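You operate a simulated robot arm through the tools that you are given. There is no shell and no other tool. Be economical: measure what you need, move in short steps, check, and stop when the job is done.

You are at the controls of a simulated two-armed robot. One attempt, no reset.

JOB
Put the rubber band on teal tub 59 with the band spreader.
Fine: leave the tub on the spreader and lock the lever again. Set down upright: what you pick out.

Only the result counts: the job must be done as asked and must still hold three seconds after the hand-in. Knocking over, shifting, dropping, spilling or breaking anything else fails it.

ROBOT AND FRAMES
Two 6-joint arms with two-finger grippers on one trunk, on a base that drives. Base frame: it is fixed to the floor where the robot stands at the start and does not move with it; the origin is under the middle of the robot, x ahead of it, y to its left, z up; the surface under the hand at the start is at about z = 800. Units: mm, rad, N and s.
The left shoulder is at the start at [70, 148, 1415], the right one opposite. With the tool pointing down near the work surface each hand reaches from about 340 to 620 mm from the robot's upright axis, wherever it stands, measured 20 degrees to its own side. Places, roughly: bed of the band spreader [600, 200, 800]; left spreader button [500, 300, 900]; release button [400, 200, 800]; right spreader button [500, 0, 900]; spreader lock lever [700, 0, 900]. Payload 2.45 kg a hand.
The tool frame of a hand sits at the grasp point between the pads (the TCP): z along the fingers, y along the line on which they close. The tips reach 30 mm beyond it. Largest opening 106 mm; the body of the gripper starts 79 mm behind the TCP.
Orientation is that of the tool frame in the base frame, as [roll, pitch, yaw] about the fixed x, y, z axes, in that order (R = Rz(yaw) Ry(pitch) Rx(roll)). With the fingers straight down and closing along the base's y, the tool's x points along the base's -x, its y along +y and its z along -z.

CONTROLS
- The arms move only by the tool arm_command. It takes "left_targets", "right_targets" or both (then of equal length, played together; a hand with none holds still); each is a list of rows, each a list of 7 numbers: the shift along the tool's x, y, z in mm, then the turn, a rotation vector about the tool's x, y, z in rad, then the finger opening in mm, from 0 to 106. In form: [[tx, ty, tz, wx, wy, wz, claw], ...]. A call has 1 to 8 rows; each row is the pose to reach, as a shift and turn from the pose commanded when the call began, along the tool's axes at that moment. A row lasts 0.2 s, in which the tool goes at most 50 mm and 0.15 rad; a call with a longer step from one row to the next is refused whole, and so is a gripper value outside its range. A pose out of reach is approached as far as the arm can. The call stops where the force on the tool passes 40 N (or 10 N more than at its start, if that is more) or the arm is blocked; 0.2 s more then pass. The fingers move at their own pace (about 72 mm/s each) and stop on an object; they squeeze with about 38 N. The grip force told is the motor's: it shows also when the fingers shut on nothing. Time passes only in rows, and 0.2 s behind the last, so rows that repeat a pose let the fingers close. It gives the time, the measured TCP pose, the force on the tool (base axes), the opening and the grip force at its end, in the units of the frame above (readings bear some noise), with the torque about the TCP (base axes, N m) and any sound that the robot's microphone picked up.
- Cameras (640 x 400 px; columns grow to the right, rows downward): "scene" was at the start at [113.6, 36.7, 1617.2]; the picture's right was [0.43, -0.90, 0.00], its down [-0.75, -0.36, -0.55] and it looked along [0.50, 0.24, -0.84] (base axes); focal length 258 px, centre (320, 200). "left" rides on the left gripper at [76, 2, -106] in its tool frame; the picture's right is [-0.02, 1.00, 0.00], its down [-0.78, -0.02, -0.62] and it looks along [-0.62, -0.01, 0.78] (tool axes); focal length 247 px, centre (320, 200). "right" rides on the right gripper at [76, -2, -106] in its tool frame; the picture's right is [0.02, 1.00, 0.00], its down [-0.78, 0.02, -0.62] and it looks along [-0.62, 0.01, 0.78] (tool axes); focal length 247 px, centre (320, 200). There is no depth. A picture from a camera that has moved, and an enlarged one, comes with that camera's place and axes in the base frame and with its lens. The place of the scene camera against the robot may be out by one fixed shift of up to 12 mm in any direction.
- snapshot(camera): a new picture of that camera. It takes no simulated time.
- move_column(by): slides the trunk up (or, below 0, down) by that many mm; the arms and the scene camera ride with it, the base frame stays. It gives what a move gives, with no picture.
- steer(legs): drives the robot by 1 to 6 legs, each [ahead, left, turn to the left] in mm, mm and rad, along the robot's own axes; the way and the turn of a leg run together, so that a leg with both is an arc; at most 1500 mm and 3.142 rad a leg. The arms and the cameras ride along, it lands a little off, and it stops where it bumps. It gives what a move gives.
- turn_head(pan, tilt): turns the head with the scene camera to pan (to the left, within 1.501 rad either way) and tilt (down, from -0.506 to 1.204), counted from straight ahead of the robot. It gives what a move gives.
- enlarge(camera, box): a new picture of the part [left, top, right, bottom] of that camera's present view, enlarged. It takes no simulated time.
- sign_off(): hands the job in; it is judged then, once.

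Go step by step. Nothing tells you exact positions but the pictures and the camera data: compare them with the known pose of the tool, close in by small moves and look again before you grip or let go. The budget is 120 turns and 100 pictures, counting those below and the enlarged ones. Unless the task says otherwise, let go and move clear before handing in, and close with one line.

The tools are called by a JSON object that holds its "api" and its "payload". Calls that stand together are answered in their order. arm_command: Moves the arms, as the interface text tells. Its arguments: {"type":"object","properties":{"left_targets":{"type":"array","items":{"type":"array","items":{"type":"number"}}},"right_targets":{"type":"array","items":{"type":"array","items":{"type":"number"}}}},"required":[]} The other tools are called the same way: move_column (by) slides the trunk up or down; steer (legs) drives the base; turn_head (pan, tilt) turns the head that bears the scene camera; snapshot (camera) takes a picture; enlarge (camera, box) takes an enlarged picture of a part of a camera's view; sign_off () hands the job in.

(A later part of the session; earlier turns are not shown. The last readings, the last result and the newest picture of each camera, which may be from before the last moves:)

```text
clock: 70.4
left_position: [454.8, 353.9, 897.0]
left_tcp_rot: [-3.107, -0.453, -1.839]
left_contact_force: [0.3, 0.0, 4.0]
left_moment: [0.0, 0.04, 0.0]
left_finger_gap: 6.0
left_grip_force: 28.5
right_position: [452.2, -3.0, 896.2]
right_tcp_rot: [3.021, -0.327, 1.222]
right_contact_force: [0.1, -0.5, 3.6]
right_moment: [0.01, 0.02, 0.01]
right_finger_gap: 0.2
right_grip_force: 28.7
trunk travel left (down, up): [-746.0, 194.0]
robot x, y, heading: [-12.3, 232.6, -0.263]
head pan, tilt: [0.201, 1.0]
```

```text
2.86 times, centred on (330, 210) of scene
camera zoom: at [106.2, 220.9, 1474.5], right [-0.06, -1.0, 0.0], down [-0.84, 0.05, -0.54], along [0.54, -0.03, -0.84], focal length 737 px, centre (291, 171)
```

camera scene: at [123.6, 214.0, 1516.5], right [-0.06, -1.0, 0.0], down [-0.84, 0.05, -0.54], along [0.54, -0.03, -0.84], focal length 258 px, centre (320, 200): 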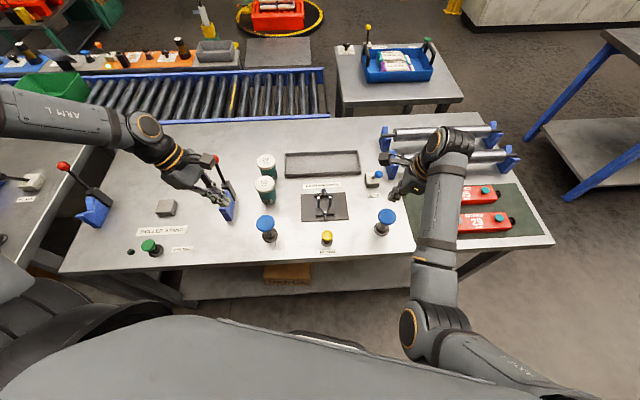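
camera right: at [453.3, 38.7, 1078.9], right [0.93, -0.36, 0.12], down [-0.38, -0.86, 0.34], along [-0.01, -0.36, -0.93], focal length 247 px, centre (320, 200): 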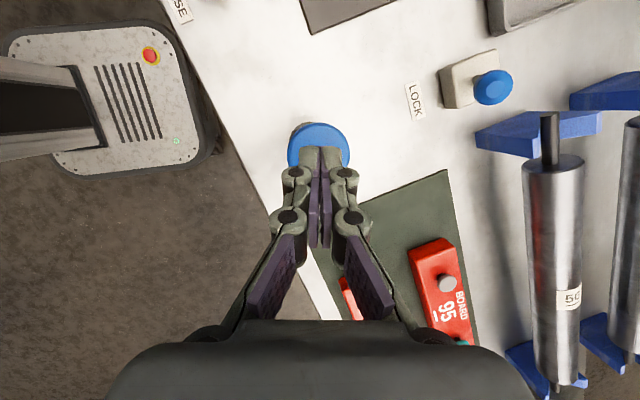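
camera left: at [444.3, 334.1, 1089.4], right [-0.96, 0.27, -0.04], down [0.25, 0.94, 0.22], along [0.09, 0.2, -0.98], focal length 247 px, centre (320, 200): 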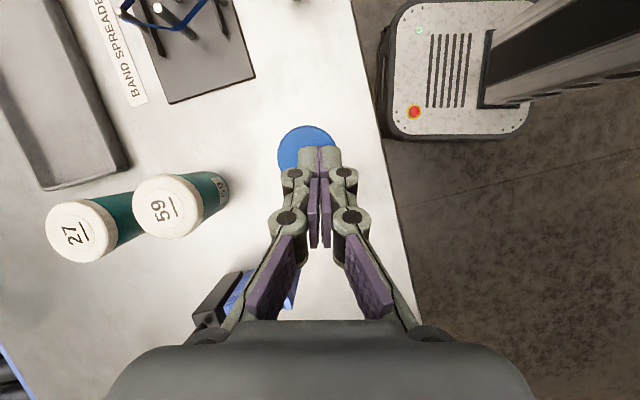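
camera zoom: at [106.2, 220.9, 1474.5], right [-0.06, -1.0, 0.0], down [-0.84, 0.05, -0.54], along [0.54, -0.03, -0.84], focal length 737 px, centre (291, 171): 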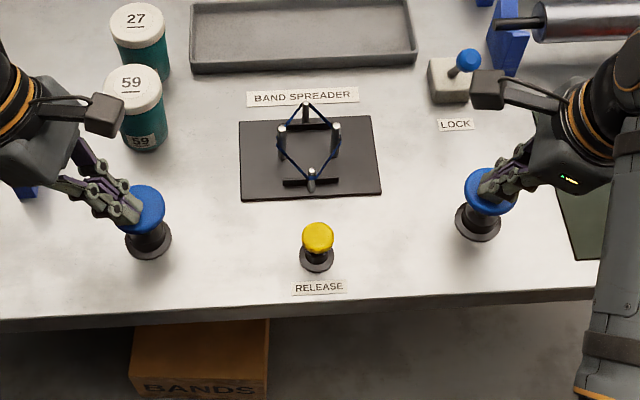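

Pressing spreads the pins. I'll carry on until the stop or a latch sound.

{"api": "move_column", "payload": {"by": -8}}

{"api": "move_column", "payload": {"by": -8}}

{"api": "enlarge", "payload": {"camera": "scene", "box": [220, 140, 440, 280]}}

```text
clock: 71.0
left_position: [453.4, 354.8, 889.7]
left_tcp_rot: [-3.108, -0.451, -1.839]
left_contact_force: [1.2, -0.1, 4.7]
left_moment: [-0.01, -0.02, -0.04]
left_finger_gap: 5.9
left_grip_force: 28.7
right_position: [453.4, -2.9, 887.6]
right_tcp_rot: [3.019, -0.327, 1.222]
right_contact_force: [0.2, -0.1, 5.1]
right_moment: [0.02, 0.02, 0.01]
right_finger_gap: 0.0
right_grip_force: 28.5
trunk travel left (down, up): [-738.0, 202.0]
robot x, y, heading: [-7.7, 232.9, -0.267]
head pan, tilt: [0.201, 1.0]
```

```text
clock: 71.6
left_position: [453.9, 354.0, 880.2]
left_tcp_rot: [-3.106, -0.451, -1.839]
left_contact_force: [1.1, -0.8, 7.1]
left_moment: [0.01, -0.02, 0.01]
left_finger_gap: 6.1
left_grip_force: 28.8
right_position: [453.4, -4.0, 880.8]
right_tcp_rot: [3.018, -0.327, 1.222]
right_contact_force: [0.9, -0.6, 6.8]
right_moment: [0.03, 0.01, -0.03]
right_finger_gap: 0.2
right_grip_force: 28.6
trunk travel left (down, up): [-730.0, 210.0]
robot x, y, heading: [-13.2, 231.7, -0.264]
head pan, tilt: [0.201, 1.0]
heard: click, click
```

```text
2.86 times, centred on (330, 210) of scene
camera zoom: at [105.8, 221.0, 1458.6], right [-0.06, -1.0, 0.0], down [-0.84, 0.05, -0.54], along [0.54, -0.03, -0.84], focal length 737 px, centre (291, 171)
```

zoom: 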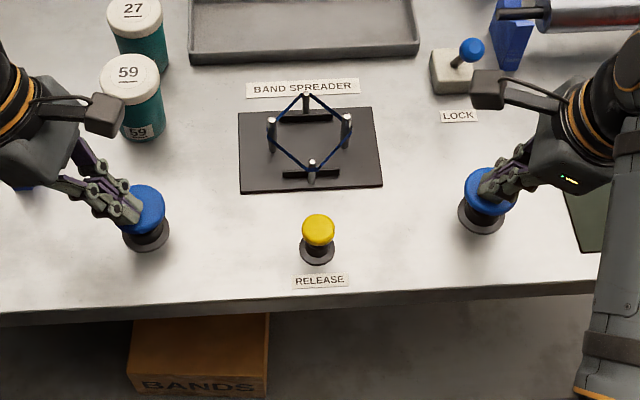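

Two clicks sounded, so both buttons have latched. I'll raise the trunk and check that the spread holds.

{"api": "move_column", "payload": {"by": 80}}

{"api": "enlarge", "payload": {"camera": "scene", "box": [220, 140, 440, 280]}}

```text
clock: 72.7
left_position: [455.0, 353.0, 960.3]
left_tcp_rot: [-3.11, -0.451, -1.837]
left_contact_force: [0.4, -0.7, -0.2]
left_moment: [0.0, 0.0, 0.0]
left_finger_gap: 0.0
left_grip_force: 28.7
right_position: [452.9, -3.2, 960.1]
right_tcp_rot: [3.021, -0.326, 1.222]
right_contact_force: [-0.7, 0.8, 0.5]
right_moment: [-0.04, 0.01, 0.0]
right_finger_gap: 0.1
right_grip_force: 28.9
trunk travel left (down, up): [-810.0, 130.0]
robot x, y, heading: [-10.3, 231.7, -0.265]
head pan, tilt: [0.201, 1.0]
```

```text
2.86 times, centred on (330, 210) of scene
camera zoom: at [107.5, 220.9, 1538.3], right [-0.06, -1.0, 0.0], down [-0.84, 0.05, -0.54], along [0.54, -0.03, -0.84], focal length 737 px, centre (291, 171)
```

zoom: 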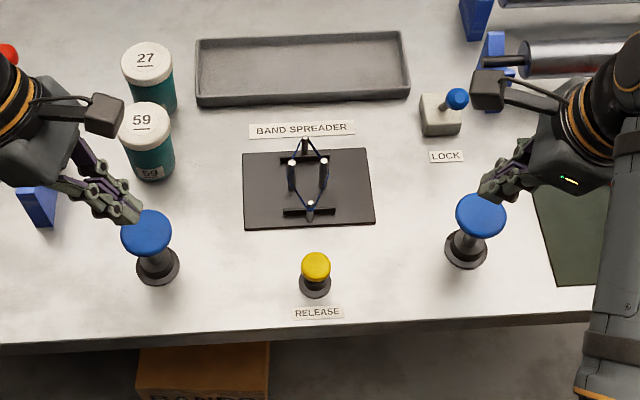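

The pins sprang back, so nothing held. I'll press again and go deeper, in case the clicks only mark the start of the latch.

{"api": "move_column", "payload": {"by": -80}}

{"api": "move_column", "payload": {"by": -5}}

{"api": "enlarge", "payload": {"camera": "scene", "box": [220, 140, 440, 280]}}

```text
clock: 73.9
left_position: [453.6, 354.1, 880.3]
left_tcp_rot: [-3.107, -0.452, -1.838]
left_contact_force: [1.6, -0.4, 6.9]
left_moment: [-0.02, -0.07, 0.03]
left_finger_gap: 6.1
left_grip_force: 28.7
right_position: [452.6, -3.1, 881.7]
right_tcp_rot: [3.019, -0.328, 1.222]
right_contact_force: [1.6, 0.1, 6.1]
right_moment: [-0.04, -0.05, 0.02]
right_finger_gap: 0.1
right_grip_force: 28.5
trunk travel left (down, up): [-730.0, 210.0]
robot x, y, heading: [-10.7, 234.4, -0.264]
head pan, tilt: [0.201, 1.0]
heard: click, click
```

```text
clock: 74.4
left_position: [453.7, 354.8, 875.6]
left_tcp_rot: [-3.108, -0.45, -1.838]
left_contact_force: [3.5, 0.0, 7.5]
left_moment: [-0.07, -0.06, 0.05]
left_finger_gap: 5.8
left_grip_force: 28.4
right_position: [453.1, -3.3, 876.1]
right_tcp_rot: [3.019, -0.326, 1.22]
right_contact_force: [2.5, 0.0, 7.6]
right_moment: [0.02, -0.06, -0.03]
right_finger_gap: 0.0
right_grip_force: 28.3
trunk travel left (down, up): [-725.0, 215.0]
robot x, y, heading: [-9.4, 230.6, -0.262]
head pan, tilt: [0.201, 1.0]
```

```text
2.86 times, centred on (330, 210) of scene
camera zoom: at [106.2, 221.0, 1453.5], right [-0.06, -1.0, 0.0], down [-0.84, 0.05, -0.54], along [0.54, -0.03, -0.84], focal length 737 px, centre (291, 171)
```

zoom: 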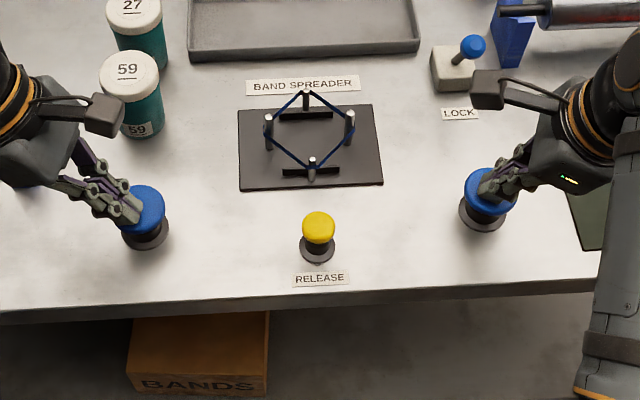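

The pins are still spreading with more travel. I'll go deeper in small steps.

{"api": "move_column", "payload": {"by": -5}}

{"api": "move_column", "payload": {"by": -5}}

{"api": "enlarge", "payload": {"camera": "scene", "box": [220, 140, 440, 280]}}

```text
clock: 75.0
left_position: [453.4, 354.2, 871.3]
left_tcp_rot: [-3.107, -0.452, -1.838]
left_contact_force: [2.9, 0.0, 8.2]
left_moment: [-0.01, -0.1, 0.0]
left_finger_gap: 5.9
left_grip_force: 28.3
right_position: [452.5, -3.5, 869.2]
right_tcp_rot: [3.018, -0.327, 1.224]
right_contact_force: [0.5, 0.2, 8.4]
right_moment: [-0.01, -0.01, -0.02]
right_finger_gap: 0.0
right_grip_force: 28.8
trunk travel left (down, up): [-720.0, 220.0]
robot x, y, heading: [-9.7, 230.1, -0.263]
head pan, tilt: [0.201, 1.0]
```

```text
clock: 75.5
left_position: [453.3, 353.8, 867.0]
left_tcp_rot: [-3.102, -0.451, -1.84]
left_contact_force: [5.8, -0.6, 19.0]
left_moment: [-0.08, -0.13, 0.0]
left_finger_gap: 6.1
left_grip_force: 28.6
right_position: [452.0, -3.7, 867.4]
right_tcp_rot: [3.014, -0.328, 1.222]
right_contact_force: [2.2, 0.2, 17.3]
right_moment: [-0.01, -0.02, 0.04]
right_finger_gap: 0.0
right_grip_force: 28.6
trunk travel left (down, up): [-715.0, 225.0]
robot x, y, heading: [-10.6, 225.4, -0.261]
head pan, tilt: [0.201, 1.0]
```

```text
2.86 times, centred on (330, 210) of scene
camera zoom: at [104.1, 221.3, 1444.1], right [-0.06, -1.0, 0.0], down [-0.84, 0.05, -0.54], along [0.54, -0.03, -0.84], focal length 737 px, centre (291, 171)
```

zoom: 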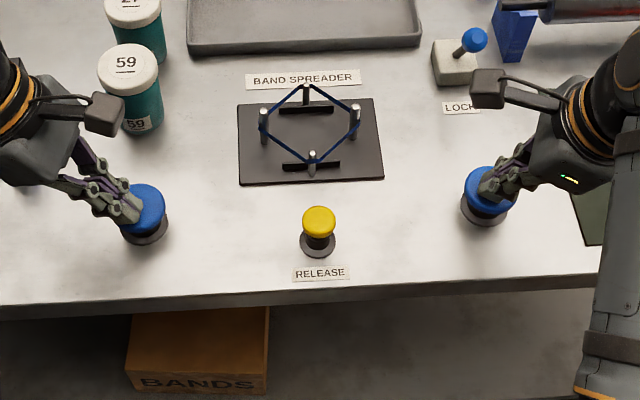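

The buttons have hit end of travel at about 18 N. I'll lift slightly and look at whether the spread holds.

{"api": "move_column", "payload": {"by": 85}}

{"api": "enlarge", "payload": {"camera": "scene", "box": [220, 140, 440, 280]}}

```text
clock: 76.7
left_position: [454.4, 354.9, 950.9]
left_tcp_rot: [-3.107, -0.453, -1.838]
left_contact_force: [1.0, -0.1, -0.1]
left_moment: [0.02, 0.03, -0.02]
left_finger_gap: 0.3
left_grip_force: 28.2
right_position: [453.5, -3.2, 949.7]
right_tcp_rot: [3.022, -0.327, 1.22]
right_contact_force: [0.4, 0.8, 0.1]
right_moment: [0.05, 0.0, -0.01]
right_finger_gap: 0.1
right_grip_force: 28.3
trunk travel left (down, up): [-800.0, 140.0]
robot x, y, heading: [-10.7, 233.8, -0.263]
head pan, tilt: [0.201, 1.0]
```

```text
2.86 times, centred on (330, 210) of scene
camera zoom: at [107.3, 220.8, 1528.4], right [-0.06, -1.0, 0.0], down [-0.84, 0.05, -0.54], along [0.54, -0.03, -0.84], focal length 737 px, centre (291, 171)
```

zoom: 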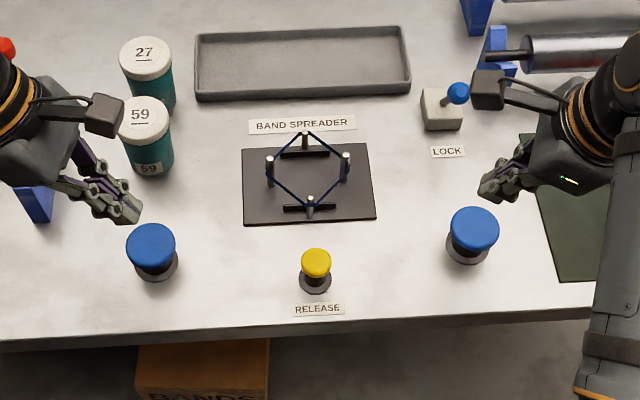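

Latched this time: the buttons stay down and the pins hold the band about 83 mm wide. Now I'll use the right arm for the tub by raising the trunk, squaring the robot up and driving so that tub and bed lie ahead of the right shoulder.

{"api": "move_column", "payload": {"by": 98}}

{"api": "steer", "payload": {"legs": [[0, 0, 0.263], [0, 237, 0], [72, 0, 0]]}}

{"api": "turn_head", "payload": {"pan": -0.4, "tilt": 0.95}}

{"api": "snapshot", "payload": {"camera": "scene"}}

{"api": "snapshot", "payload": {"camera": "right"}}

```text
clock: 78.0
left_position: [454.4, 353.9, 1047.9]
left_tcp_rot: [-3.108, -0.453, -1.838]
left_contact_force: [-0.2, 0.7, -1.2]
left_moment: [-0.03, 0.0, -0.02]
left_finger_gap: 0.4
left_grip_force: 28.2
right_position: [453.5, -3.2, 1048.1]
right_tcp_rot: [3.02, -0.327, 1.22]
right_contact_force: [-0.5, 0.7, 0.0]
right_moment: [0.0, -0.02, -0.01]
right_finger_gap: 0.0
right_grip_force: 28.5
trunk travel left (down, up): [-898.0, 42.0]
robot x, y, heading: [-9.5, 232.5, -0.267]
head pan, tilt: [0.201, 1.0]
```

```text
clock: 81.3
left_position: [472.0, 706.7, 1051.5]
left_tcp_rot: [-3.102, -0.452, -1.577]
left_contact_force: [0.0, -0.4, -0.1]
left_moment: [0.0, -0.04, 0.04]
left_finger_gap: 0.0
left_grip_force: 28.5
right_position: [564.2, 362.0, 1051.0]
right_tcp_rot: [3.014, -0.327, 1.489]
right_contact_force: [-1.0, -0.5, 0.0]
right_moment: [0.02, -0.08, -0.04]
right_finger_gap: 0.1
right_grip_force: 29.1
trunk travel left (down, up): [-898.0, 42.0]
robot x, y, heading: [61.3, 469.8, -0.001]
head pan, tilt: [0.201, 1.0]
```

```text
clock: 82.3
left_position: [478.1, 708.5, 1049.1]
left_tcp_rot: [-3.11, -0.452, -1.573]
left_contact_force: [0.1, 0.5, -0.5]
left_moment: [-0.03, 0.0, 0.0]
left_finger_gap: 0.0
left_grip_force: 28.7
right_position: [569.7, 364.2, 1047.5]
right_tcp_rot: [3.021, -0.325, 1.485]
right_contact_force: [-0.1, 0.0, -0.3]
right_moment: [-0.03, 0.0, 0.0]
right_finger_gap: 0.0
right_grip_force: 28.8
trunk travel left (down, up): [-898.0, 42.0]
robot x, y, heading: [62.3, 470.8, 0.003]
head pan, tilt: [-0.4, 0.949]
```

```text
38 pictures are left
camera scene: at [178.6, 448.3, 1629.9], right [-0.39, -0.92, 0.0], down [-0.75, 0.32, -0.58], along [0.54, -0.23, -0.81], focal length 258 px, centre (320, 200)
```

scene: 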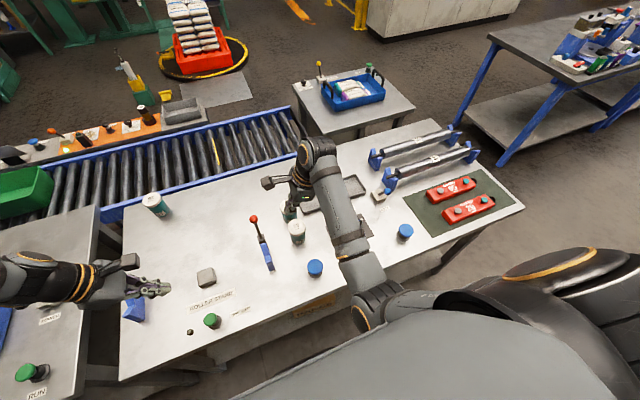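

```text
37 pictures are left
camera right: at [558.6, 403.6, 1172.3], right [0.99, -0.1, 0.12], down [-0.14, -0.93, 0.34], along [0.08, -0.35, -0.93], focal length 247 px, centre (320, 200)
```

right: 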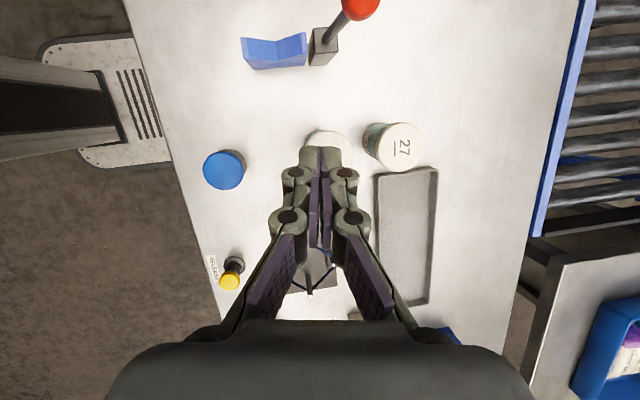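

The robot is well placed. I'll straighten the right hand, open it, and turn it to 45° so the fingers will avoid the pins and tub 27.

{"api": "arm_command", "payload": {"right_targets": [[0, 0, 0, 0.04, -0.11, 0, 20], [0, 0, 0, 0.08, -0.22, 0, 50], [0, 0, 0, 0.115, -0.325, 0.0, 84]]}}

{"api": "arm_command", "payload": {"right_targets": [[0, 0, 0, 0, 0, -0.14, 84], [0, 0, 0, 0, 0, -0.28, 84], [0, 0, 0, 0, 0, -0.42, 84], [0, 0, 0, 0, 0, -0.56, 84], [0, 0, 0, 0, 0, -0.7, 84], [0, 0, 0, 0, 0, -0.84, 84], [0, 0, 0, 0, 0, -0.86, 84]]}}

{"api": "snapshot", "payload": {"camera": "right"}}

```text
clock: 83.3
left_position: [478.1, 709.9, 1048.8]
left_tcp_rot: [-3.108, -0.454, -1.574]
left_contact_force: [1.1, 0.6, -0.5]
left_moment: [0.02, -0.01, -0.03]
left_finger_gap: 0.1
left_grip_force: 28.9
right_position: [573.3, 294.7, 1039.5]
right_tcp_rot: [3.123, 0.124, 1.416]
right_contact_force: [-0.3, 0.3, -0.4]
right_moment: [0.03, 0.02, 0.02]
right_finger_gap: 83.6
right_grip_force: 0.1
trunk travel left (down, up): [-898.0, 42.0]
robot x, y, heading: [60.6, 468.5, -0.0]
head pan, tilt: [-0.4, 0.949]
stopped in row 3 (right hand): the arm was blocked; the commanded pose is now the measured one
```

```text
clock: 84.9
left_position: [477.9, 708.2, 1048.1]
left_tcp_rot: [-3.108, -0.452, -1.575]
left_contact_force: [0.3, -0.7, -0.5]
left_moment: [0.03, 0.01, 0.0]
left_finger_gap: 0.0
left_grip_force: 28.4
right_position: [573.1, 295.0, 1038.3]
right_tcp_rot: [-3.058, 0.096, 2.285]
right_contact_force: [0.0, 0.4, -0.5]
right_moment: [0.07, 0.02, 0.04]
right_finger_gap: 83.9
right_grip_force: 0.0
trunk travel left (down, up): [-898.0, 42.0]
robot x, y, heading: [63.2, 470.1, 0.002]
head pan, tilt: [-0.4, 0.949]
```

```text
36 pictures are left
camera right: at [521.8, 364.5, 1137.4], right [0.74, 0.66, -0.08], down [0.52, -0.5, 0.69], along [0.41, -0.56, -0.72], focal length 247 px, centre (320, 200)
```

right: 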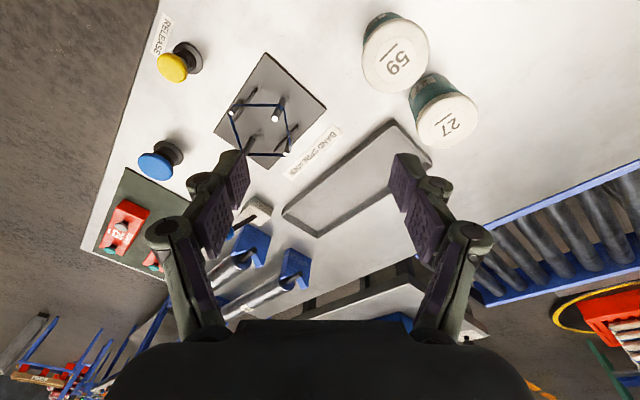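

The right arm can't go inside its shoulder line. I'll drive 65 mm further left so that the tub lies slightly outside it.

{"api": "steer", "payload": {"legs": [[0, 65, 0]]}}

{"api": "arm_command", "payload": {"right_targets": [[0, 0, 0, -0.04, 0.05, 0.0, 84], [0, 0, 0, -0.083, 0.096, -0.06, 84], [0, 0, 0, -0.083, 0.096, -0.06, 84]]}}

{"api": "snapshot", "payload": {"camera": "right"}}

```text
clock: 85.9
left_position: [476.8, 766.8, 1050.2]
left_tcp_rot: [-3.108, -0.446, -1.573]
left_contact_force: [0.2, -1.8, 0.5]
left_moment: [0.08, 0.0, 0.0]
left_finger_gap: 0.1
left_grip_force: 28.5
right_position: [572.6, 353.1, 1037.5]
right_tcp_rot: [-3.063, 0.09, 2.283]
right_contact_force: [-0.7, -0.6, -0.7]
right_moment: [0.03, 0.05, 0.0]
right_finger_gap: 84.0
right_grip_force: 0.0
trunk travel left (down, up): [-898.0, 42.0]
robot x, y, heading: [63.5, 534.4, -0.004]
head pan, tilt: [-0.4, 0.949]
```

```text
clock: 86.7
left_position: [478.3, 774.6, 1048.1]
left_tcp_rot: [-3.108, -0.454, -1.574]
left_contact_force: [0.0, 0.2, 0.0]
left_moment: [-0.01, -0.01, 0.0]
left_finger_gap: 0.0
left_grip_force: 28.2
right_position: [573.0, 360.3, 1038.9]
right_tcp_rot: [-3.138, -0.005, 2.337]
right_contact_force: [0.2, 0.5, 0.9]
right_moment: [0.0, 0.0, 0.0]
right_finger_gap: 83.9
right_grip_force: 0.1
trunk travel left (down, up): [-898.0, 42.0]
robot x, y, heading: [62.7, 535.1, 0.003]
head pan, tilt: [-0.4, 0.949]
```

```text
35 pictures are left
camera right: at [518.5, 414.6, 1145.7], right [0.7, 0.71, 0.0], down [0.56, -0.55, 0.62], along [0.44, -0.44, -0.79], focal length 247 px, centre (320, 200)
```

right: 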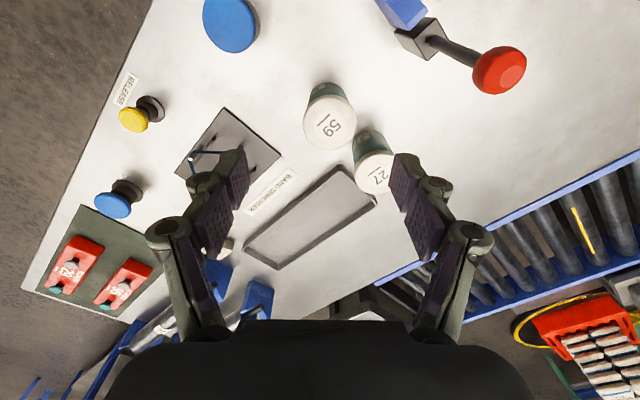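

Tub 59's lid centre is confirmed at [597, 351]. I'll descend over it in two stages.

{"api": "arm_command", "payload": {"right_targets": [[-12, 6, 30, 0, 0, 0, 84], [-23, 11, 60, 0, 0, 0, 84], [-23, 11, 90, 0, 0, 0, 84], [-23, 11, 105, 0, 0, 0, 84]]}}

{"api": "snapshot", "payload": {"camera": "right"}}

```text
clock: 87.7
left_position: [477.6, 772.9, 1048.7]
left_tcp_rot: [-3.108, -0.452, -1.574]
left_contact_force: [-0.5, -1.2, 0.1]
left_moment: [0.03, 0.02, 0.0]
left_finger_gap: 0.0
left_grip_force: 28.1
right_position: [595.5, 349.2, 932.7]
right_tcp_rot: [-3.139, -0.003, 2.337]
right_contact_force: [0.1, -0.1, -0.3]
right_moment: [0.03, -0.02, -0.01]
right_finger_gap: 83.8
right_grip_force: 0.1
trunk travel left (down, up): [-898.0, 42.0]
robot x, y, heading: [62.2, 533.0, 0.002]
head pan, tilt: [-0.4, 0.949]
```

```text
34 pictures are left
camera right: at [541.7, 403.3, 1039.8], right [0.71, 0.71, 0.0], down [0.56, -0.55, 0.62], along [0.44, -0.44, -0.79], focal length 247 px, centre (320, 200)
```

right: 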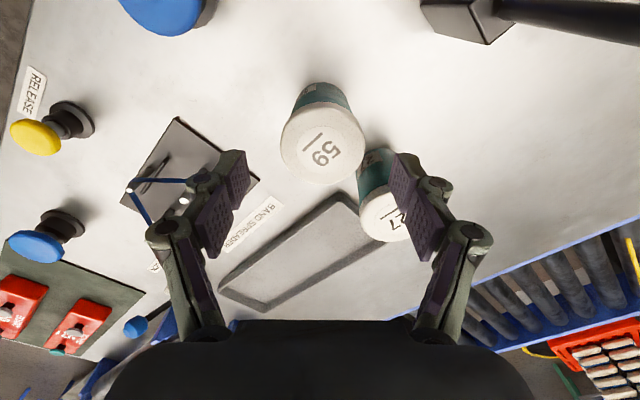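

It's well centred. I'll descend 37 mm and close on the lid rim.

{"api": "arm_command", "payload": {"right_targets": [[1, 1, 20, 0, 0, 0, 84], [1, 1, 37, 0, 0, 0, 84], [1, 1, 37, 0, 0, 0, 66], [1, 1, 37, 0, 0, 0, 52], [1, 1, 37, 0, 0, 0, 52]]}}

{"api": "snapshot", "payload": {"camera": "right"}}

```text
clock: 88.9
left_position: [476.7, 772.6, 1048.2]
left_tcp_rot: [-3.109, -0.452, -1.574]
left_contact_force: [-0.1, 0.0, 0.3]
left_moment: [-0.02, 0.02, 0.04]
left_finger_gap: 0.1
left_grip_force: 28.5
right_position: [596.1, 350.9, 896.3]
right_tcp_rot: [-3.14, -0.003, 2.336]
right_contact_force: [-0.6, 0.1, -0.2]
right_moment: [-0.02, 0.01, 0.0]
right_finger_gap: 58.7
right_grip_force: 37.6
trunk travel left (down, up): [-898.0, 42.0]
robot x, y, heading: [58.0, 534.5, -0.0]
head pan, tilt: [-0.4, 0.949]
```

```text
33 pictures are left
camera right: at [542.2, 405.6, 1002.8], right [0.71, 0.71, 0.0], down [0.56, -0.55, 0.62], along [0.44, -0.44, -0.79], focal length 247 px, centre (320, 200)
```

right: 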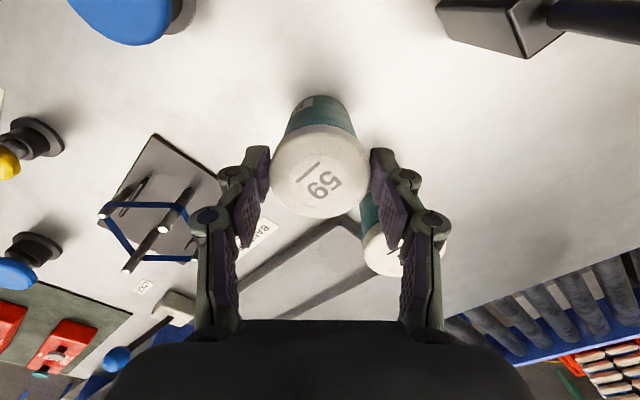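

The tub is held with a gap of 58.7 mm. I'll lift it 100 mm and carry it towards the bed.

{"api": "arm_command", "payload": {"right_targets": [[0, 0, -40, 0, 0, 0, 52], [0, 0, -80, 0, 0, 0, 52], [0, 0, -100, 0, 0, 0, 52], [-20, -31, -100, 0, 0, 0, 52], [-40, -62, -100, 0, 0, 0, 52], [-60, -93, -100, 0, 0, 0, 52], [-80, -124, -100, 0, 0, 0, 52], [-99, -155, -100, 0, 0, 0, 52]]}}

{"api": "snapshot", "payload": {"camera": "right"}}

{"api": "snapshot", "payload": {"camera": "scene"}}

```text
clock: 90.7
left_position: [477.6, 770.7, 1049.4]
left_tcp_rot: [-3.106, -0.451, -1.574]
left_contact_force: [-0.1, -0.6, 0.1]
left_moment: [-0.01, 0.0, 0.03]
left_finger_gap: 0.0
left_grip_force: 28.5
right_position: [555.2, 171.4, 996.1]
right_tcp_rot: [3.142, -0.005, 2.335]
right_contact_force: [-0.2, -0.2, -3.0]
right_moment: [0.02, -0.02, -0.02]
right_finger_gap: 58.8
right_grip_force: 37.7
trunk travel left (down, up): [-898.0, 42.0]
robot x, y, heading: [58.3, 537.1, 0.001]
head pan, tilt: [-0.4, 0.949]
```

```text
32 pictures are left
camera right: at [500.3, 224.7, 1102.4], right [0.7, 0.71, 0.0], down [0.56, -0.55, 0.62], along [0.44, -0.44, -0.79], focal length 247 px, centre (320, 200)
```

right: 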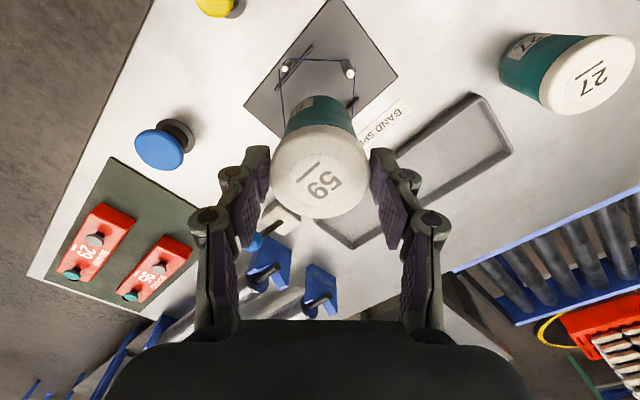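

```text
31 pictures are left
camera scene: at [177.1, 509.5, 1630.0], right [-0.39, -0.92, 0.0], down [-0.75, 0.32, -0.58], along [0.54, -0.22, -0.81], focal length 258 px, centre (320, 200)
```

scene: 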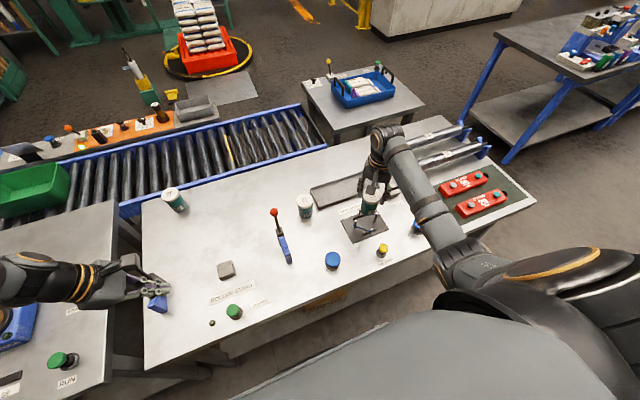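

The spreader lies just below. I'll enlarge the view to pin down the pin positions before lowering.

{"api": "enlarge", "payload": {"camera": "right", "box": [230, 0, 410, 150]}}

{"api": "enlarge", "payload": {"camera": "scene", "box": [320, 170, 430, 260]}}

```text
2.67 times, centred on (320, 75) of right
camera zoom: at [500.3, 224.7, 1102.4], right [0.7, 0.71, 0.0], down [0.56, -0.55, 0.62], along [0.44, -0.44, -0.79], focal length 659 px, centre (320, 533)
```

zoom: 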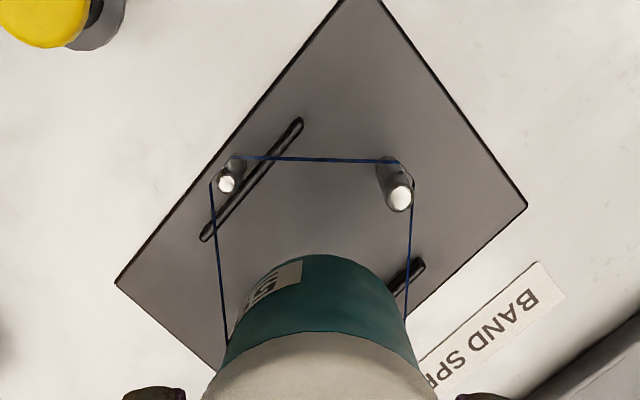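

```text
4.44 times, centred on (375, 215) of scene
camera zoom: at [177.1, 509.5, 1630.0], right [-0.39, -0.92, 0.0], down [-0.75, 0.32, -0.58], along [0.54, -0.22, -0.81], focal length 1146 px, centre (76, 133)
```

zoom: 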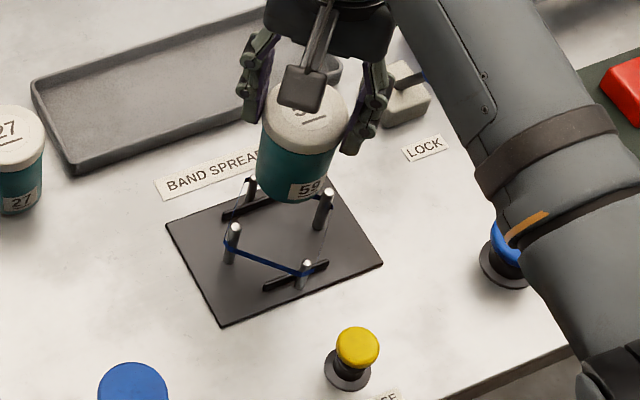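

The centre of the pins comes out at [553.6, 168.5]. I'll correct by a few millimetres, lower to just above the pins and check.

{"api": "arm_command", "payload": {"right_targets": [[-1, -3, 10, 0, 0, 0, 52], [-1, -3, 25, 0, 0, 0, 52], [-1, -3, 35, 0, 0, 0, 52], [-1, -3, 35, 0, 0, 0, 52]]}}

{"api": "enlarge", "payload": {"camera": "scene", "box": [320, 170, 430, 260]}}

{"api": "enlarge", "payload": {"camera": "right", "box": [230, 0, 410, 150]}}

```text
clock: 91.7
left_position: [478.1, 772.1, 1048.4]
left_tcp_rot: [-3.11, -0.453, -1.574]
left_contact_force: [0.1, 0.1, 0.4]
left_moment: [-0.04, 0.01, 0.03]
left_finger_gap: 0.3
left_grip_force: 28.8
right_position: [551.4, 169.5, 960.3]
right_tcp_rot: [-3.141, -0.004, 2.337]
right_contact_force: [-0.3, 0.4, -2.3]
right_moment: [0.04, 0.03, 0.0]
right_finger_gap: 59.0
right_grip_force: 37.7
trunk travel left (down, up): [-898.0, 42.0]
robot x, y, heading: [61.2, 531.7, 0.002]
head pan, tilt: [-0.4, 0.949]
```

```text
4.44 times, centred on (375, 215) of scene
camera zoom: at [177.9, 512.4, 1630.0], right [-0.39, -0.92, 0.0], down [-0.75, 0.32, -0.58], along [0.54, -0.23, -0.81], focal length 1146 px, centre (76, 133)
```

zoom: 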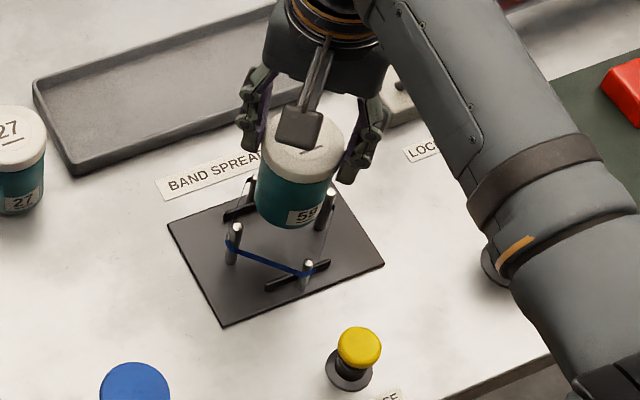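

```text
2.67 times, centred on (320, 75) of right
camera zoom: at [498.3, 223.6, 1067.8], right [0.71, 0.71, 0.0], down [0.56, -0.55, 0.62], along [0.44, -0.44, -0.79], focal length 659 px, centre (320, 533)
```

zoom: 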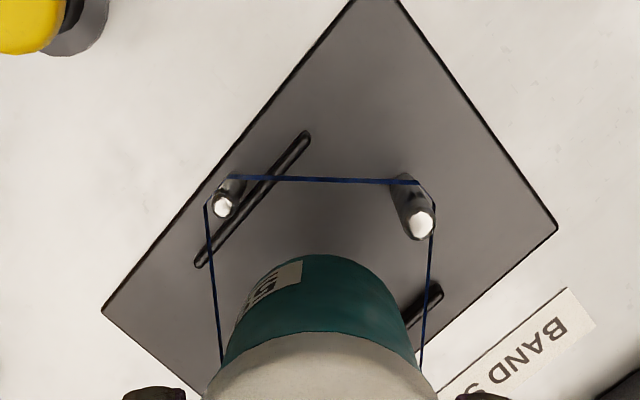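

It's centred between the band's sides. I'll lower the tub onto the bed.

{"api": "arm_command", "payload": {"right_targets": [[-1, 1, 15, 0, 0, 0, 52], [-1, 1, 30, 0, 0, 0, 52], [-1, 1, 42, 0, 0, 0, 52], [-1, 1, 50, 0, 0, 0, 52], [-1, 1, 54, 0, 0, 0, 52]]}}

{"api": "enlarge", "payload": {"camera": "scene", "box": [320, 170, 430, 260]}}

```text
clock: 92.9
left_position: [477.0, 772.6, 1048.8]
left_tcp_rot: [-3.11, -0.453, -1.574]
left_contact_force: [-1.1, 0.2, 0.0]
left_moment: [0.03, 0.01, 0.04]
left_finger_gap: 0.0
left_grip_force: 28.7
right_position: [553.5, 170.4, 907.4]
right_tcp_rot: [-3.14, -0.005, 2.337]
right_contact_force: [0.3, 0.5, -2.1]
right_moment: [0.0, 0.03, 0.05]
right_finger_gap: 59.1
right_grip_force: 38.0
trunk travel left (down, up): [-898.0, 42.0]
robot x, y, heading: [60.9, 532.9, -0.003]
head pan, tilt: [-0.4, 0.949]
```

```text
4.44 times, centred on (375, 215) of scene
camera zoom: at [178.0, 512.1, 1630.0], right [-0.39, -0.92, 0.0], down [-0.75, 0.32, -0.58], along [0.54, -0.23, -0.81], focal length 1146 px, centre (76, 133)
```

zoom: 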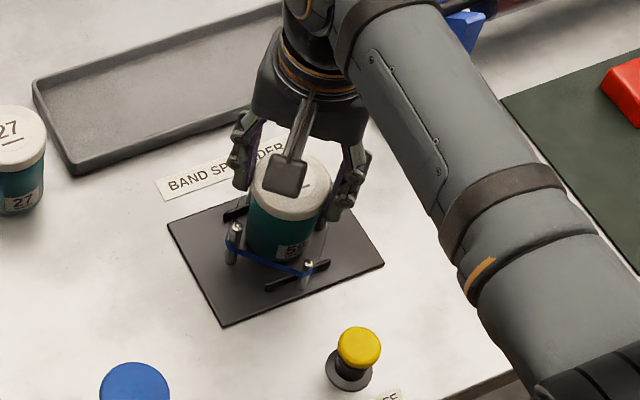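

The tub is inside the band with no side contact. I'll lower the last few millimetres until it touches down.

{"api": "arm_command", "payload": {"right_targets": [[0, 0, 2, 0, 0, 0, 52], [0, 0, 4, 0, 0, 0, 52], [0, 0, 5, 0, 0, 0, 52], [0, 0, 6, 0, 0, 0, 52]]}}

```text
clock: 93.9
left_position: [478.0, 772.3, 1048.1]
left_tcp_rot: [-3.111, -0.452, -1.573]
left_contact_force: [-0.1, 0.3, -0.9]
left_moment: [0.03, 0.01, 0.02]
left_finger_gap: 0.0
left_grip_force: 28.2
right_position: [553.4, 170.2, 901.2]
right_tcp_rot: [-3.139, -0.004, 2.337]
right_contact_force: [0.6, 0.4, -3.5]
right_moment: [0.03, -0.02, 0.03]
right_finger_gap: 59.1
right_grip_force: 37.8
trunk travel left (down, up): [-898.0, 42.0]
robot x, y, heading: [65.8, 536.5, -0.003]
head pan, tilt: [-0.4, 0.949]
```

{"api": "arm_command", "payload": {"right_targets": [[0, 0, 1, 0, 0, 0, 52], [0, 0, 2, 0, 0, 0, 52]]}}

{"api": "enlarge", "payload": {"camera": "scene", "box": [340, 180, 410, 240]}}

```text
clock: 94.5
left_position: [477.1, 773.9, 1049.6]
left_tcp_rot: [-3.108, -0.454, -1.575]
left_contact_force: [-0.5, -0.3, -0.6]
left_moment: [0.0, -0.03, 0.04]
left_finger_gap: 0.0
left_grip_force: 29.2
right_position: [552.9, 170.5, 902.3]
right_tcp_rot: [-3.14, 0.0, 2.336]
right_contact_force: [0.2, -0.6, 10.5]
right_moment: [-0.12, 0.25, 0.02]
right_finger_gap: 58.9
right_grip_force: 37.8
trunk travel left (down, up): [-898.0, 42.0]
robot x, y, heading: [62.4, 537.5, 0.001]
head pan, tilt: [-0.4, 0.949]
```

```text
6.67 times, centred on (375, 210) of scene
camera zoom: at [175.9, 513.3, 1630.4], right [-0.39, -0.92, 0.0], down [-0.75, 0.32, -0.58], along [0.54, -0.23, -0.81], focal length 1719 px, centre (-47, 133)
```

zoom: 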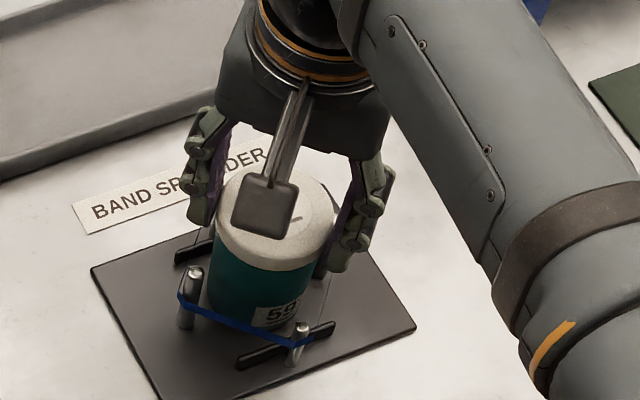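

The tub is on the bed, with 10 N up. I'll open the fingers and rise straight up.

{"api": "arm_command", "payload": {"right_targets": [[0, 0, -1, 0, 0, 0, 66], [0, 0, -1, 0, 0, 0, 80], [0, 0, -1, 0, 0, 0, 84], [0, 0, -15, 0, 0, 0, 84], [0, 0, -40, 0, 0, 0, 84], [0, 0, -75, 0, 0, 0, 84]]}}

{"api": "snapshot", "payload": {"camera": "right"}}

```text
clock: 95.9
left_position: [477.0, 772.6, 1048.2]
left_tcp_rot: [-3.108, -0.451, -1.575]
left_contact_force: [0.9, 0.1, 0.5]
left_moment: [-0.01, 0.0, 0.02]
left_finger_gap: 0.1
left_grip_force: 28.6
right_position: [553.6, 169.6, 975.2]
right_tcp_rot: [-3.137, -0.003, 2.335]
right_contact_force: [-0.1, 0.3, -0.5]
right_moment: [0.0, -0.05, 0.01]
right_finger_gap: 83.8
right_grip_force: 0.1
trunk travel left (down, up): [-898.0, 42.0]
robot x, y, heading: [60.9, 531.7, -0.001]
head pan, tilt: [-0.4, 0.949]
```

```text
24 pictures are left
camera right: at [498.8, 223.7, 1081.7], right [0.71, 0.71, 0.0], down [0.56, -0.55, 0.62], along [0.44, -0.44, -0.79], focal length 247 px, centre (320, 200)
```

right: 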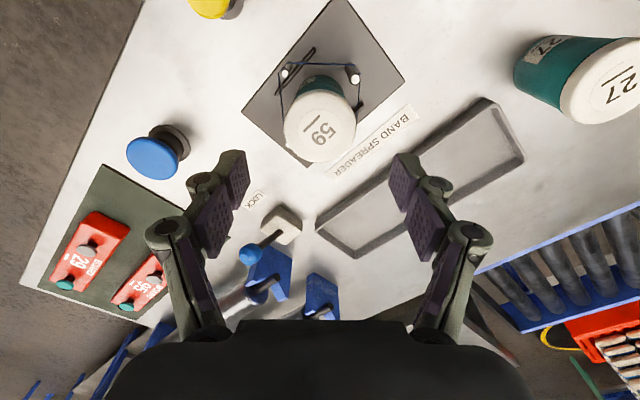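

The tub stands upright inside the band. Next I'll close the fingers and go above the yellow release button.

{"api": "arm_command", "payload": {"right_targets": [[20, -20, 0, 0, 0, 0, 50], [45, -45, 0, 0, 0, 0, 20], [65, -65, 0, 0, 0, 0, 0], [84, -84, 10, 0, 0, 0, 0], [84, -84, 25, 0, 0, 0, 0]]}}

{"api": "snapshot", "payload": {"camera": "right"}}

```text
clock: 97.1
left_position: [477.9, 773.2, 1049.3]
left_tcp_rot: [-3.108, -0.452, -1.574]
left_contact_force: [0.1, -0.6, 0.0]
left_moment: [0.03, 0.03, 0.0]
left_finger_gap: 0.4
left_grip_force: 28.7
right_position: [434.3, 171.4, 948.4]
right_tcp_rot: [-3.14, -0.003, 2.337]
right_contact_force: [0.7, 0.0, 0.7]
right_moment: [0.01, 0.03, -0.03]
right_finger_gap: 0.0
right_grip_force: 28.5
trunk travel left (down, up): [-898.0, 42.0]
robot x, y, heading: [58.6, 533.4, -0.004]
head pan, tilt: [-0.4, 0.949]
```

```text
23 pictures are left
camera right: at [380.7, 225.8, 1056.1], right [0.71, 0.71, 0.0], down [0.56, -0.55, 0.62], along [0.44, -0.44, -0.79], focal length 247 px, centre (320, 200)
```

right: 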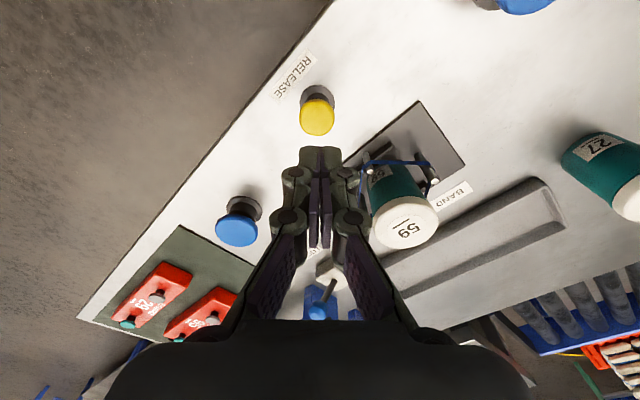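

The tip is aligned with the yellow cap. I'll go down to press it.

{"api": "arm_command", "payload": {"right_targets": [[2, 0, 30, 0, 0, 0, 0], [2, -1, 58, 0, 0, 0, 0], [2, -1, 66, 0, 0, 0, 0], [2, -1, 72, 0, 0, 0, 0], [2, -1, 78, 0, 0, 0, 0]]}}

```text
clock: 98.3
left_position: [476.8, 773.5, 1049.1]
left_tcp_rot: [-3.11, -0.451, -1.573]
left_contact_force: [0.6, -0.6, 0.3]
left_moment: [0.0, 0.01, 0.01]
left_finger_gap: 0.0
left_grip_force: 28.5
right_position: [432.8, 172.4, 871.3]
right_tcp_rot: [-3.139, -0.002, 2.338]
right_contact_force: [0.3, -0.7, 2.0]
right_moment: [-0.02, 0.01, -0.03]
right_finger_gap: 6.1
right_grip_force: 28.5
trunk travel left (down, up): [-898.0, 42.0]
robot x, y, heading: [64.0, 532.1, 0.003]
head pan, tilt: [-0.4, 0.949]
```

{"api": "arm_command", "payload": {"right_targets": [[0, 0, 4, 0, 0, 0, 0], [0, 0, 8, 0, 0, 0, 0], [0, 0, 12, 0, 0, 0, 0], [0, 0, 16, 0, 0, 0, 0], [0, 0, 20, 0, 0, 0, 0]]}}

{"api": "enlarge", "payload": {"camera": "right", "box": [240, 60, 480, 250]}}

```text
clock: 99.2
left_position: [474.4, 774.9, 1049.2]
left_tcp_rot: [-3.105, -0.456, -1.574]
left_contact_force: [0.0, 0.8, 0.1]
left_moment: [0.0, 0.03, 0.0]
left_finger_gap: 0.0
left_grip_force: 28.4
right_position: [432.4, 173.6, 864.6]
right_tcp_rot: [3.141, 0.008, 2.339]
right_contact_force: [-9.9, -0.8, 31.2]
right_moment: [0.06, 0.35, 0.07]
right_finger_gap: 6.0
right_grip_force: 29.2
trunk travel left (down, up): [-898.0, 42.0]
robot x, y, heading: [62.3, 535.3, -0.001]
head pan, tilt: [-0.4, 0.949]
heard: click
stopped in row 4 (right hand): the force on the tool passed its limit at 45 N (the readings are from after the stop); the commanded pose is now the measured one
```

```text
2.11 times, centred on (360, 155) of right
camera zoom: at [377.3, 227.4, 970.7], right [0.7, 0.71, 0.0], down [0.55, -0.55, 0.63], along [0.45, -0.44, -0.78], focal length 520 px, centre (236, 295)
```

zoom: 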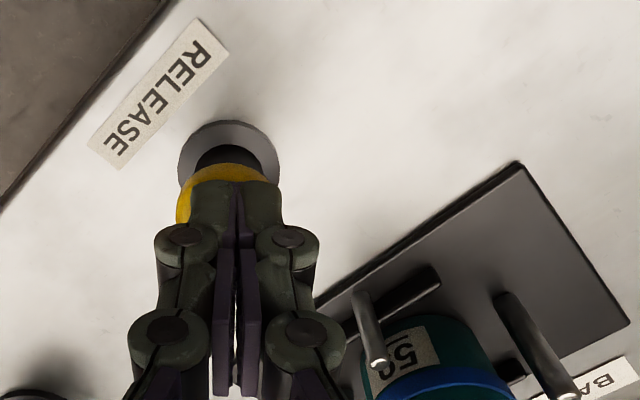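

There was a click, and the band now appears to be around the tub. I'll lift and check.

{"api": "arm_command", "payload": {"right_targets": [[0, 0, -20, 0, 0, 0, 0], [0, 0, -60, 0, 0, 0, 0], [0, 0, -100, 0, 0, 0, 0], [0, 0, -110, 0, 0, 0, 0]]}}

{"api": "enlarge", "payload": {"camera": "scene", "box": [320, 170, 430, 260]}}

{"api": "enlarge", "payload": {"camera": "right", "box": [240, 60, 480, 250]}}

```text
clock: 100.2
left_position: [477.4, 771.5, 1048.7]
left_tcp_rot: [-3.111, -0.453, -1.575]
left_contact_force: [-1.2, -0.6, 0.1]
left_moment: [0.0, 0.02, 0.02]
left_finger_gap: 0.0
left_grip_force: 28.9
right_position: [434.9, 172.4, 970.4]
right_tcp_rot: [-3.14, 0.002, 2.339]
right_contact_force: [0.8, -0.6, -1.0]
right_moment: [-0.04, 0.01, -0.03]
right_finger_gap: 0.2
right_grip_force: 28.3
trunk travel left (down, up): [-898.0, 42.0]
robot x, y, heading: [65.9, 535.5, -0.007]
head pan, tilt: [-0.4, 0.949]
```

```text
4.44 times, centred on (375, 215) of scene
camera zoom: at [178.8, 511.6, 1629.9], right [-0.39, -0.92, 0.0], down [-0.75, 0.32, -0.58], along [0.54, -0.23, -0.81], focal length 1146 px, centre (76, 133)
```

zoom: 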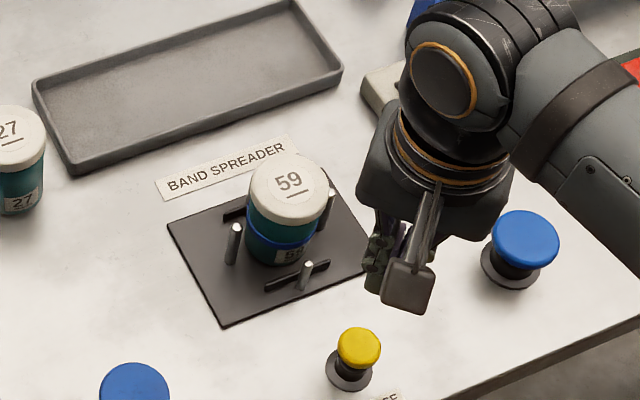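

```text
2.11 times, centred on (360, 155) of right
camera zoom: at [380.3, 226.5, 1077.2], right [0.7, 0.71, 0.0], down [0.56, -0.55, 0.62], along [0.44, -0.44, -0.78], focal length 520 px, centre (236, 295)
```

zoom: 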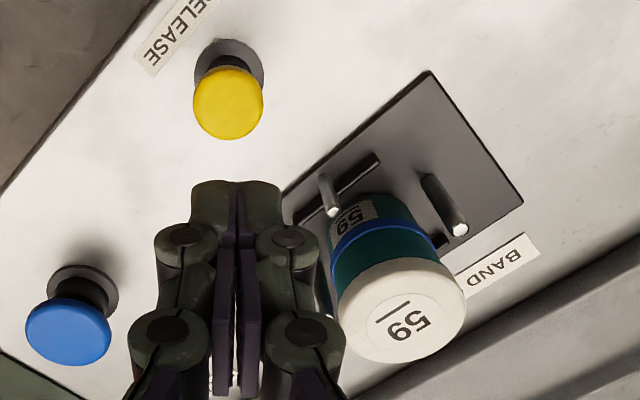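

The band sits around tub 59, which stands upright. Now the lever: I'll drive back to the station at [80, 173], where the right arm handled it before.

{"api": "steer", "payload": {"legs": [[0, -361, 0], [17, 0, 0]]}}

{"api": "arm_command", "payload": {"right_targets": [[0, 0, -20, 0, 0, 0.13, 30], [0, 0, -30, 0, 0, 0.26, 60], [0, 0, -40, 0, 0, 0.39, 60], [0, 0, -40, 0, 0, 0.52, 60], [0, 0, -40, 0, 0, 0.65, 60], [0, 0, -40, 0, 0, 0.77, 60], [0, 0, -40, 0, 0, 0.77, 60]]}}

```text
clock: 102.9
left_position: [490.6, 415.2, 1051.5]
left_tcp_rot: [-3.106, -0.453, -1.575]
left_contact_force: [-0.5, -0.2, -0.4]
left_moment: [0.04, -0.02, 0.01]
left_finger_gap: 0.2
left_grip_force: 28.7
right_position: [449.5, -186.7, 971.9]
right_tcp_rot: [3.138, 0.005, 2.34]
right_contact_force: [-0.1, 0.1, 0.2]
right_moment: [0.01, -0.04, 0.0]
right_finger_gap: 0.0
right_grip_force: 28.9
trunk travel left (down, up): [-898.0, 42.0]
robot x, y, heading: [76.3, 173.8, 0.001]
head pan, tilt: [-0.4, 0.949]
```

```text
clock: 104.5
left_position: [494.5, 413.9, 1048.3]
left_tcp_rot: [-3.11, -0.45, -1.572]
left_contact_force: [0.5, -0.3, 0.0]
left_moment: [0.02, -0.01, 0.0]
left_finger_gap: 0.0
left_grip_force: 28.8
right_position: [452.5, -186.0, 1011.5]
right_tcp_rot: [3.14, 0.001, 1.567]
right_contact_force: [0.0, 0.1, 0.2]
right_moment: [-0.01, 0.01, 0.02]
right_finger_gap: 59.9
right_grip_force: 0.1
trunk travel left (down, up): [-898.0, 42.0]
robot x, y, heading: [77.8, 174.2, -0.001]
head pan, tilt: [-0.4, 0.949]
```

{"api": "arm_command", "payload": {"right_targets": [[15, 40, 0, 0, 0, 0, 60], [40, 80, 0, 0, 0, 0, 60], [70, 115, 0, 0, 0, 0, 60], [110, 140, 0, 0, 0, 0, 60], [150, 146, 5, 0, 0, 0, 60], [182, 146, 12, 0, 0, 0, 60], [182, 146, 12, 0, 0, 0, 60]]}}

{"api": "snapshot", "payload": {"camera": "right"}}

```text
clock: 106.1
left_position: [494.8, 411.9, 1048.0]
left_tcp_rot: [-3.109, -0.452, -1.572]
left_contact_force: [-0.2, -0.5, -0.2]
left_moment: [0.02, -0.01, 0.01]
left_finger_gap: 0.0
left_grip_force: 28.5
right_position: [597.4, -4.4, 999.7]
right_tcp_rot: [3.141, 0.0, 1.569]
right_contact_force: [-0.2, -0.1, 0.4]
right_moment: [0.02, -0.04, 0.02]
right_finger_gap: 60.1
right_grip_force: 0.0
trunk travel left (down, up): [-898.0, 42.0]
robot x, y, heading: [74.2, 176.3, -0.0]
head pan, tilt: [-0.4, 0.949]
```

```text
19 pictures are left
camera right: at [595.1, 72.8, 1106.3], right [1.0, 0.02, 0.0], down [0.01, -0.78, 0.62], along [0.01, -0.62, -0.78], focal length 247 px, centre (320, 200)
```

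right: 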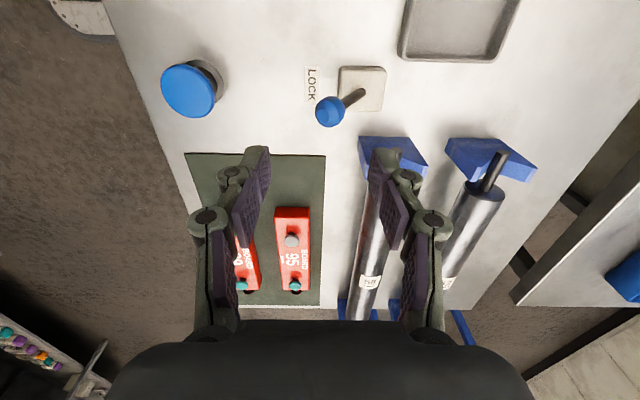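

The ball is at [604, -1, 893]. I'll tilt the hand forward slightly and descend around it.

{"api": "arm_command", "payload": {"right_targets": [[1, 2, 30, -0.1, 0, 0, 60], [3, 4, 65, -0.17, 0, 0, 60], [3, 4, 90, -0.17, 0, 0, 60], [3, 4, 103, -0.17, 0, 0, 60]]}}

{"api": "snapshot", "payload": {"camera": "right"}}

```text
clock: 107.1
left_position: [494.0, 414.1, 1048.9]
left_tcp_rot: [-3.112, -0.453, -1.573]
left_contact_force: [0.1, -0.2, 0.3]
left_moment: [-0.02, 0.02, 0.05]
left_finger_gap: 0.0
left_grip_force: 28.6
right_position: [603.7, -1.2, 896.1]
right_tcp_rot: [2.968, 0.002, 1.567]
right_contact_force: [0.5, -0.7, 0.2]
right_moment: [-0.01, 0.01, 0.07]
right_finger_gap: 60.0
right_grip_force: 0.1
trunk travel left (down, up): [-898.0, 42.0]
robot x, y, heading: [74.7, 173.7, 0.002]
head pan, tilt: [-0.4, 0.949]
```

```text
18 pictures are left
camera right: at [582.4, 75.2, 1000.8], right [0.98, 0.02, 0.17], down [-0.09, -0.78, 0.62], along [0.15, -0.62, -0.77], focal length 247 px, centre (320, 200)
```

right: 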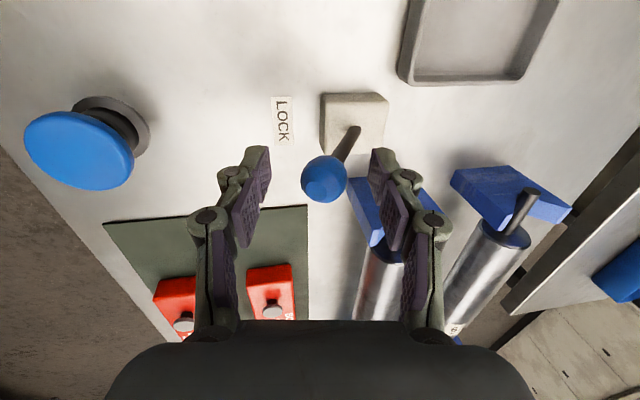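

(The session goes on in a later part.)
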